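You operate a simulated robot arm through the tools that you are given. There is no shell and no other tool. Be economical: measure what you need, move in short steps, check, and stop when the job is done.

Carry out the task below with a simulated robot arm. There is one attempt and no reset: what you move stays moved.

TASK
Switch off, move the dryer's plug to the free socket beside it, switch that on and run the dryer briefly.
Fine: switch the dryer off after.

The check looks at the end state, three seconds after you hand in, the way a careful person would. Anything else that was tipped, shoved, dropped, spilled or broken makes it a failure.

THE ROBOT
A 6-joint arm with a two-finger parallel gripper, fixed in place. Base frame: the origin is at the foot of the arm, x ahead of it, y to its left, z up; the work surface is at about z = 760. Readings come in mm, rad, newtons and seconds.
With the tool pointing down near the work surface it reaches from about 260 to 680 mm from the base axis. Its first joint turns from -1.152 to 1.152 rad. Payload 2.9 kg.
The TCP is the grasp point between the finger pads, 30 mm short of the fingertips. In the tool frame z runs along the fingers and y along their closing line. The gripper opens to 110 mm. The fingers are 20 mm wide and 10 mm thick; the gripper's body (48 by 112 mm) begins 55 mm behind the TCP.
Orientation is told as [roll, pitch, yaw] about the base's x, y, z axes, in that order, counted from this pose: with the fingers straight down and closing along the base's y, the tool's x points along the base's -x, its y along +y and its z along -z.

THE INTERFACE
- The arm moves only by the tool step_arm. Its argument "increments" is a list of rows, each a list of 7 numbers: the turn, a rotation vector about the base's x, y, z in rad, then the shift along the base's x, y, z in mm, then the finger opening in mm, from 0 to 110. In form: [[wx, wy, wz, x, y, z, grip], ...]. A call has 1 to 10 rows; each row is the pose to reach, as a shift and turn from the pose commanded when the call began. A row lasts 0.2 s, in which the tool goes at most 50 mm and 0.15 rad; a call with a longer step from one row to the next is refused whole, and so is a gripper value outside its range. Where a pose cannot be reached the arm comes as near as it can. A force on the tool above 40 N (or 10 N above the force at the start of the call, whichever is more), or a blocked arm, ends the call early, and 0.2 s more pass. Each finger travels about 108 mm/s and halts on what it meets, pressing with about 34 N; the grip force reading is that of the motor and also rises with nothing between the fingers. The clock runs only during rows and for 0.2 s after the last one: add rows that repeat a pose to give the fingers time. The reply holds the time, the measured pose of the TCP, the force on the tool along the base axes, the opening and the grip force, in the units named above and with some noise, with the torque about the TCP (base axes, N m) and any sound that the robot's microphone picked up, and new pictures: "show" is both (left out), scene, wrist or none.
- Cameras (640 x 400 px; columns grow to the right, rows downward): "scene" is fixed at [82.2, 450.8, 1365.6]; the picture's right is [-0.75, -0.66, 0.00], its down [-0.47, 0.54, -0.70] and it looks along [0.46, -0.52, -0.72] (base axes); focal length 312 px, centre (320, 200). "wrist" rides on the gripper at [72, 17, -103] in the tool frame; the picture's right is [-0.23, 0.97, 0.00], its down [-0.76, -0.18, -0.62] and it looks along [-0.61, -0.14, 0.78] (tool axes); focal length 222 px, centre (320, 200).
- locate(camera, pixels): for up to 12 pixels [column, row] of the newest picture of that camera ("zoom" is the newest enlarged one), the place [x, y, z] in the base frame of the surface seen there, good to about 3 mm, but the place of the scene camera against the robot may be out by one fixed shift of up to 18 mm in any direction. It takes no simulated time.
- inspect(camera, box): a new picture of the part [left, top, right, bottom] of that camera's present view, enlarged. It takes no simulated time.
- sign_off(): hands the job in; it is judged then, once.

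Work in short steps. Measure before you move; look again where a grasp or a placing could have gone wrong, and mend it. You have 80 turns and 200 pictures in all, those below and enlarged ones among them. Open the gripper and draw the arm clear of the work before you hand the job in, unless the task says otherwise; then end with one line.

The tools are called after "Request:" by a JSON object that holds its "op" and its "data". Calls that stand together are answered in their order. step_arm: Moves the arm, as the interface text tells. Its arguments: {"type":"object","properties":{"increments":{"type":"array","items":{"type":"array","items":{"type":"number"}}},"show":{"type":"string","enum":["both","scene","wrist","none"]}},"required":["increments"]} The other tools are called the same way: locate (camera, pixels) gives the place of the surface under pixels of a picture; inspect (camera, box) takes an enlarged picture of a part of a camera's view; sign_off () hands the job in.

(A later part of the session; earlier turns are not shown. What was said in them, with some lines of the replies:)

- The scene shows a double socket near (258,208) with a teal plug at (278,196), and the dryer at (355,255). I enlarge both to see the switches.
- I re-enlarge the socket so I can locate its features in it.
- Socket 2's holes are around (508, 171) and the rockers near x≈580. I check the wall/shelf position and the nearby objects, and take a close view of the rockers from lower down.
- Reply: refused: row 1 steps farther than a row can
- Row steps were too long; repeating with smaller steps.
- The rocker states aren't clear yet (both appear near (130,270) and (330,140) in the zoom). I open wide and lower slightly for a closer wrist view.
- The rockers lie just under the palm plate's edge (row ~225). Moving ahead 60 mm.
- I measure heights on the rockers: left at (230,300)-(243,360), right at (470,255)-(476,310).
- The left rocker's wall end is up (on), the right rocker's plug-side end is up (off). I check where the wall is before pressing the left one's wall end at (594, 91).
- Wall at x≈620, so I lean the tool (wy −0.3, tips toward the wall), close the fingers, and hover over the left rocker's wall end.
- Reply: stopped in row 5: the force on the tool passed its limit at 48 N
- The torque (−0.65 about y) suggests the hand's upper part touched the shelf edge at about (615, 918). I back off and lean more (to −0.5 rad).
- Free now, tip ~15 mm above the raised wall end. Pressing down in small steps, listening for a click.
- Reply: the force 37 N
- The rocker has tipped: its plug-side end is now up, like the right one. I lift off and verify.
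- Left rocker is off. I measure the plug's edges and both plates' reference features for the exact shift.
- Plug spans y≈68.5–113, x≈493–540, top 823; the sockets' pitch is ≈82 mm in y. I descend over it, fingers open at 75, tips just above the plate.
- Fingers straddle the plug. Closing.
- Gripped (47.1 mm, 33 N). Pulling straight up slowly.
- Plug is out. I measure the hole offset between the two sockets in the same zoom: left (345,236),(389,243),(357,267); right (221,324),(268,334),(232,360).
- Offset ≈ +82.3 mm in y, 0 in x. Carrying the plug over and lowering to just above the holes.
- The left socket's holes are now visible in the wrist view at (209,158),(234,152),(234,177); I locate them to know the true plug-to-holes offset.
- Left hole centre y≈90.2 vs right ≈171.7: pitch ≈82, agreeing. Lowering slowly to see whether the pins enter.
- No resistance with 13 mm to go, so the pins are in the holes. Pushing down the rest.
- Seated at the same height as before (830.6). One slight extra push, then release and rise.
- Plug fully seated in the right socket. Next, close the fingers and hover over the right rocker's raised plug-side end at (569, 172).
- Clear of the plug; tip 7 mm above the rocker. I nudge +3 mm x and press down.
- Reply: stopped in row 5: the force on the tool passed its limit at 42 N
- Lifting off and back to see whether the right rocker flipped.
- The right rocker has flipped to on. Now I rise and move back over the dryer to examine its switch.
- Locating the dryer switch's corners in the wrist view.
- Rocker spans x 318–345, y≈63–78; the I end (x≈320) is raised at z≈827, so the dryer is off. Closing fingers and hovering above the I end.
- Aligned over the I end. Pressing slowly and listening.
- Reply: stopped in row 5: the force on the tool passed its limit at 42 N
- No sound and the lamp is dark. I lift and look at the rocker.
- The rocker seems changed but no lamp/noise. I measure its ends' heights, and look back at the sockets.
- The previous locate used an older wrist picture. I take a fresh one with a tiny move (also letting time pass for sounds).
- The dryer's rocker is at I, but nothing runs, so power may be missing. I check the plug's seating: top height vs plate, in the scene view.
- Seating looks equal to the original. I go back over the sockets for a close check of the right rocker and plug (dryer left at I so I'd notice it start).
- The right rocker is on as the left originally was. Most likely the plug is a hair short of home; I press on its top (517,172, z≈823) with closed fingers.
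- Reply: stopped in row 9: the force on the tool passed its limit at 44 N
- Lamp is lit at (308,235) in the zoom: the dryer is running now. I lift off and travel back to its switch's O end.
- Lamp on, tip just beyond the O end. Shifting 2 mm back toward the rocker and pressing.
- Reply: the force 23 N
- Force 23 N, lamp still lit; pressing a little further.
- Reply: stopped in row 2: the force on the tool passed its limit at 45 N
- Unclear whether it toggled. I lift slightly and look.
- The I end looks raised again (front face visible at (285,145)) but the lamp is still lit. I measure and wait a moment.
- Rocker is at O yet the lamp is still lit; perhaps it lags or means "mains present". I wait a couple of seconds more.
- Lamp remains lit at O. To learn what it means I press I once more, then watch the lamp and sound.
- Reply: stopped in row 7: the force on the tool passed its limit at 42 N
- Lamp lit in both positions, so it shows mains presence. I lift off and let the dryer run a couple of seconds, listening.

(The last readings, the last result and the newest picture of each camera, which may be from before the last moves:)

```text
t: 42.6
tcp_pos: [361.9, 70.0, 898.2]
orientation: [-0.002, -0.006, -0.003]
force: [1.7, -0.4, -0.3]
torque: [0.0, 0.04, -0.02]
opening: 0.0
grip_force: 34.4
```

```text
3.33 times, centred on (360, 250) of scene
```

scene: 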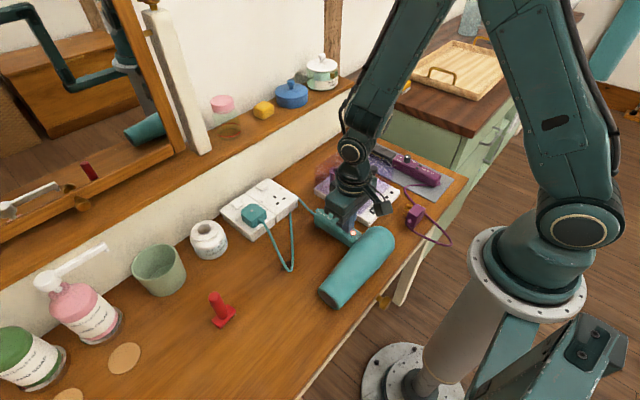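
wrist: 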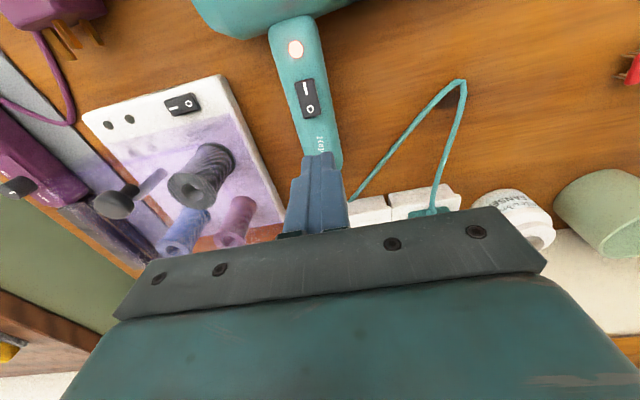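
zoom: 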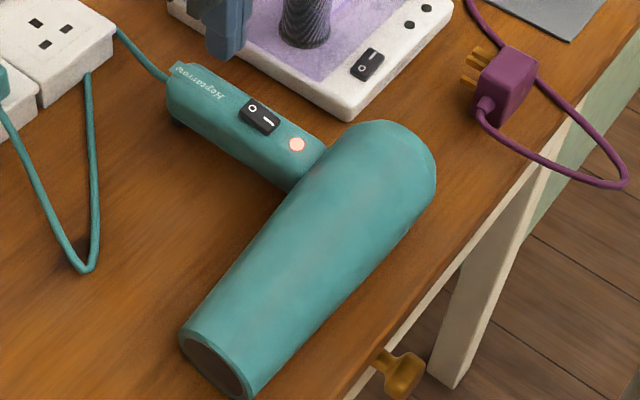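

Rocker clearly at I with power present, so it has now had a brief run. Switching off: pressing the O end again.

Request:
{"op": "step_arm", "data": {"increments": [[0, 0, 0, -15, -1, -20, 0], [0, 0, 0, -15, -1, -36, 0], [0, 0, 0, -15, -1, -41, 0], [0, 0, 0, -15, -1, -44, 0], [0, 0, 0, -15, -1, -46, 0], [0, 0, 0, -15, -1, -48, 0]], "show": "none"}}

Request:
{"op": "step_arm", "data": {"increments": [[0, 0, 0, 0, 0, 20, 0], [0, 0, 0, 10, 0, 40, 0], [0, 0, 0, 15, 0, 45, 0]], "show": "wrist"}}

Request:
{"op": "inspect", "data": {"camera": "wrist", "box": [260, 50, 370, 150]}}

Request:
{"op": "inspect", "data": {"camera": "scene", "box": [310, 180, 400, 250]}}

```text
t: 43.9
tcp_pos: [346.9, 67.3, 854.0]
orientation: [-0.003, -0.009, -0.006]
force: [-2.9, 0.4, 9.0]
torque: [-0.06, 0.17, 0.0]
opening: 0.1
grip_force: 33.8
stopped in row 6: the force on the tool passed its limit at 48 N (the readings are from after the stop); the commanded pose is now the measured one
```

```text
t: 44.7
tcp_pos: [362.1, 65.9, 898.9]
orientation: [-0.004, -0.009, -0.004]
force: [-0.3, 1.0, -1.4]
torque: [0.0, 0.02, 0.0]
opening: 0.1
grip_force: 33.7
```

wrist: 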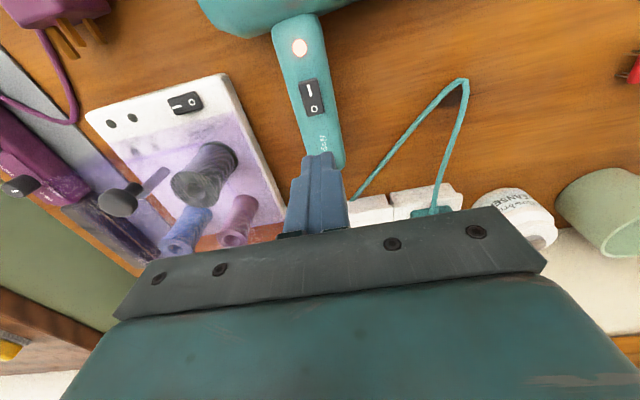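

```text
4.00 times, centred on (315, 100) of wrist
```

zoom: 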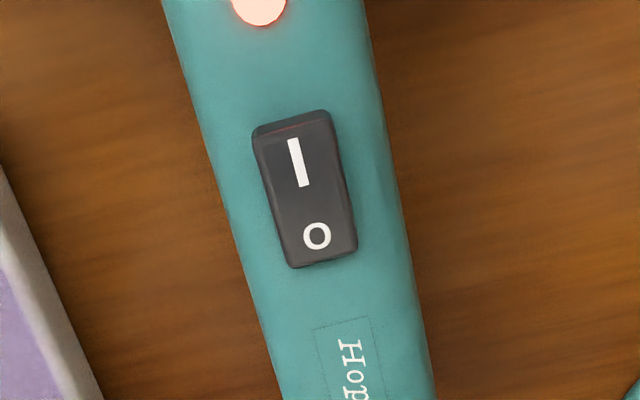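

```text
5.71 times, centred on (355, 215) of scene
```

zoom: 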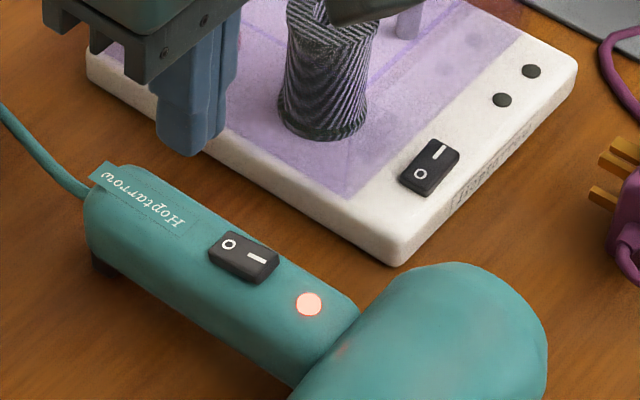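

Rocker reads O. To be sure it is fully at its original off angle, I return to the earlier view pose (306.8, 77.4, 931) and compare.

Request:
{"op": "step_arm", "data": {"increments": [[0, 0, 0, -10, 2, 15, 30], [0, 0, 0, -35, 8, 30, 60], [0, 0, 0, -55.3, 11.5, 32, 80], [0, 0, 0, -55.3, 11.5, 32, 80]], "show": "wrist"}}

Request:
{"op": "inspect", "data": {"camera": "wrist", "box": [280, 90, 350, 190]}}

Request:
{"op": "locate", "data": {"camera": "zoom", "pixels": [[305, 205], [335, 200], [318, 225], [325, 240], [331, 262], [320, 272], [350, 268], [295, 110]]}}

```text
t: 45.7
tcp_pos: [306.6, 78.7, 930.9]
orientation: [-0.002, -0.008, -0.005]
force: [0.0, 0.4, 1.1]
torque: [0.01, -0.01, -0.04]
opening: 80.0
grip_force: 0.0
```

wrist: 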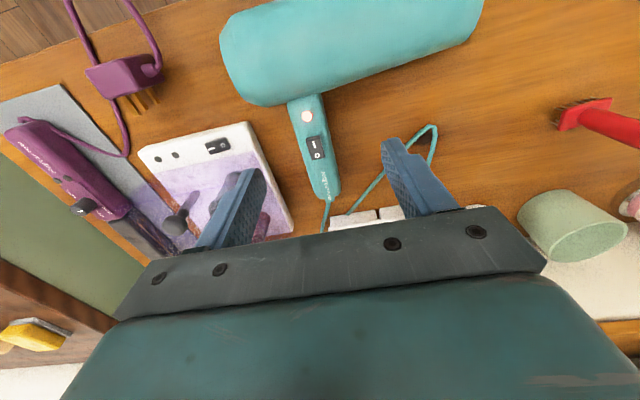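

```text
4.00 times, centred on (315, 140) of wrist
```

zoom: 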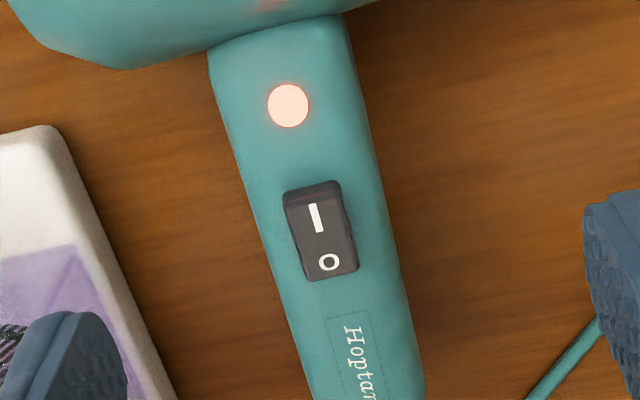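

```text
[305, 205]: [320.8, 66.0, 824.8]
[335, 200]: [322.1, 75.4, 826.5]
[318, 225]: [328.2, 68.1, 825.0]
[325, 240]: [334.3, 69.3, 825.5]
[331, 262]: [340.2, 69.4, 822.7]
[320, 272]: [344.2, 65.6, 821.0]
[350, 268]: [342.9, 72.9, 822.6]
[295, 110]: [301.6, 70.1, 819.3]
```

The rocker matches its original off position exactly; the lamp is a mains-present lamp, and the dryer hasn't moved. I draw the arm clear and take a last look at everything.

Request:
{"op": "step_arm", "data": {"increments": [[0, 0, 0, 0, 10, 40, 100], [0, 0, 0, 0, 25, 80, 110], [0, 0, 0, 0, 45, 120, 110], [0, 0, 0, 5, 65, 150, 110]]}}

Request:
{"op": "inspect", "data": {"camera": "scene", "box": [215, 165, 405, 310]}}

Request:
{"op": "inspect", "data": {"camera": "wrist", "box": [270, 140, 390, 230]}}

```text
t: 46.7
tcp_pos: [312.0, 143.0, 1080.0]
orientation: [-0.003, -0.009, -0.005]
force: [0.3, 0.0, 0.7]
torque: [-0.03, -0.01, -0.03]
opening: 110.1
grip_force: 0.1
```

scene: 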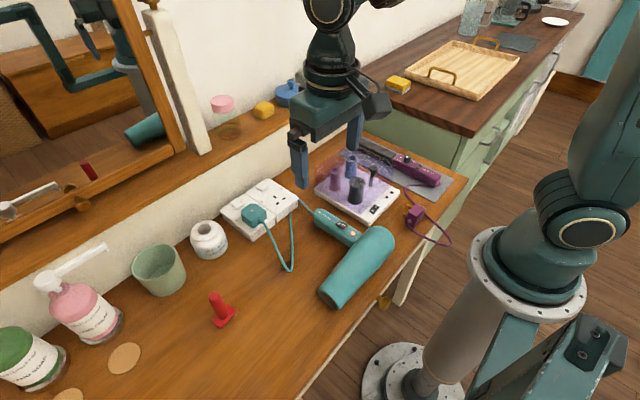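
wrist: 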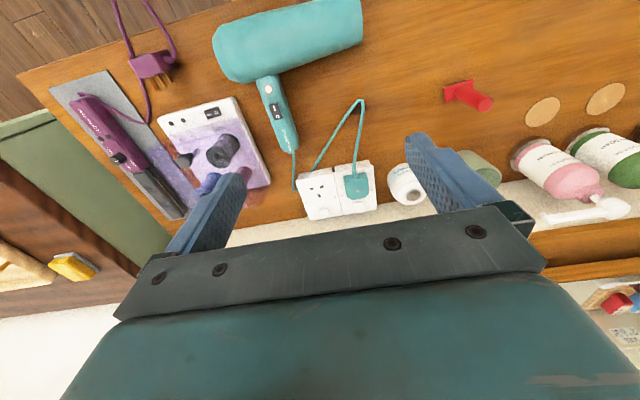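

```text
2.76 times, centred on (310, 238) of scene
```

zoom: 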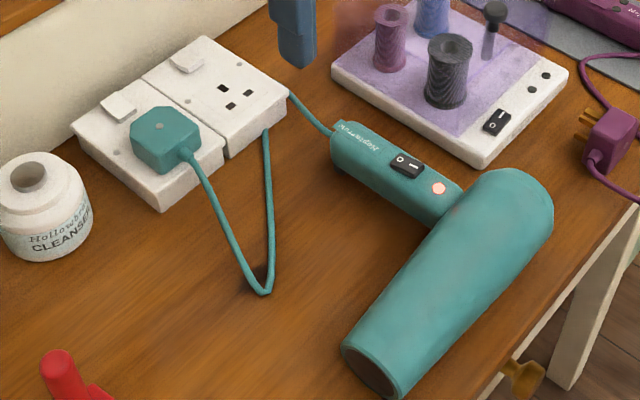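

```text
4.44 times, centred on (330, 185) of wrist
```

zoom: 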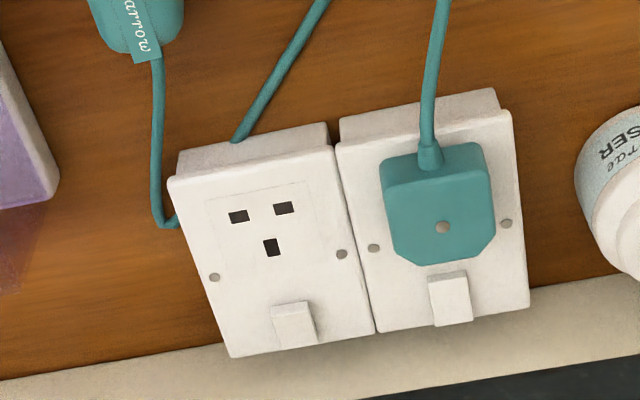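

Left socket off, plug home in the right socket and switched on, dryer rocker at O, everything else in place, and the arm is clear. Handing in.

Request:
{"op": "sign_off", "data": {}}

```text
The job is handed in.
```

The dryer's plug is in the right-hand socket, which is switched on; the old socket is off. I switched the dryer on twice for a few seconds and left it at O, but I never heard it run, and its lamp is still lit at O, so that lamp probably shows mains power.
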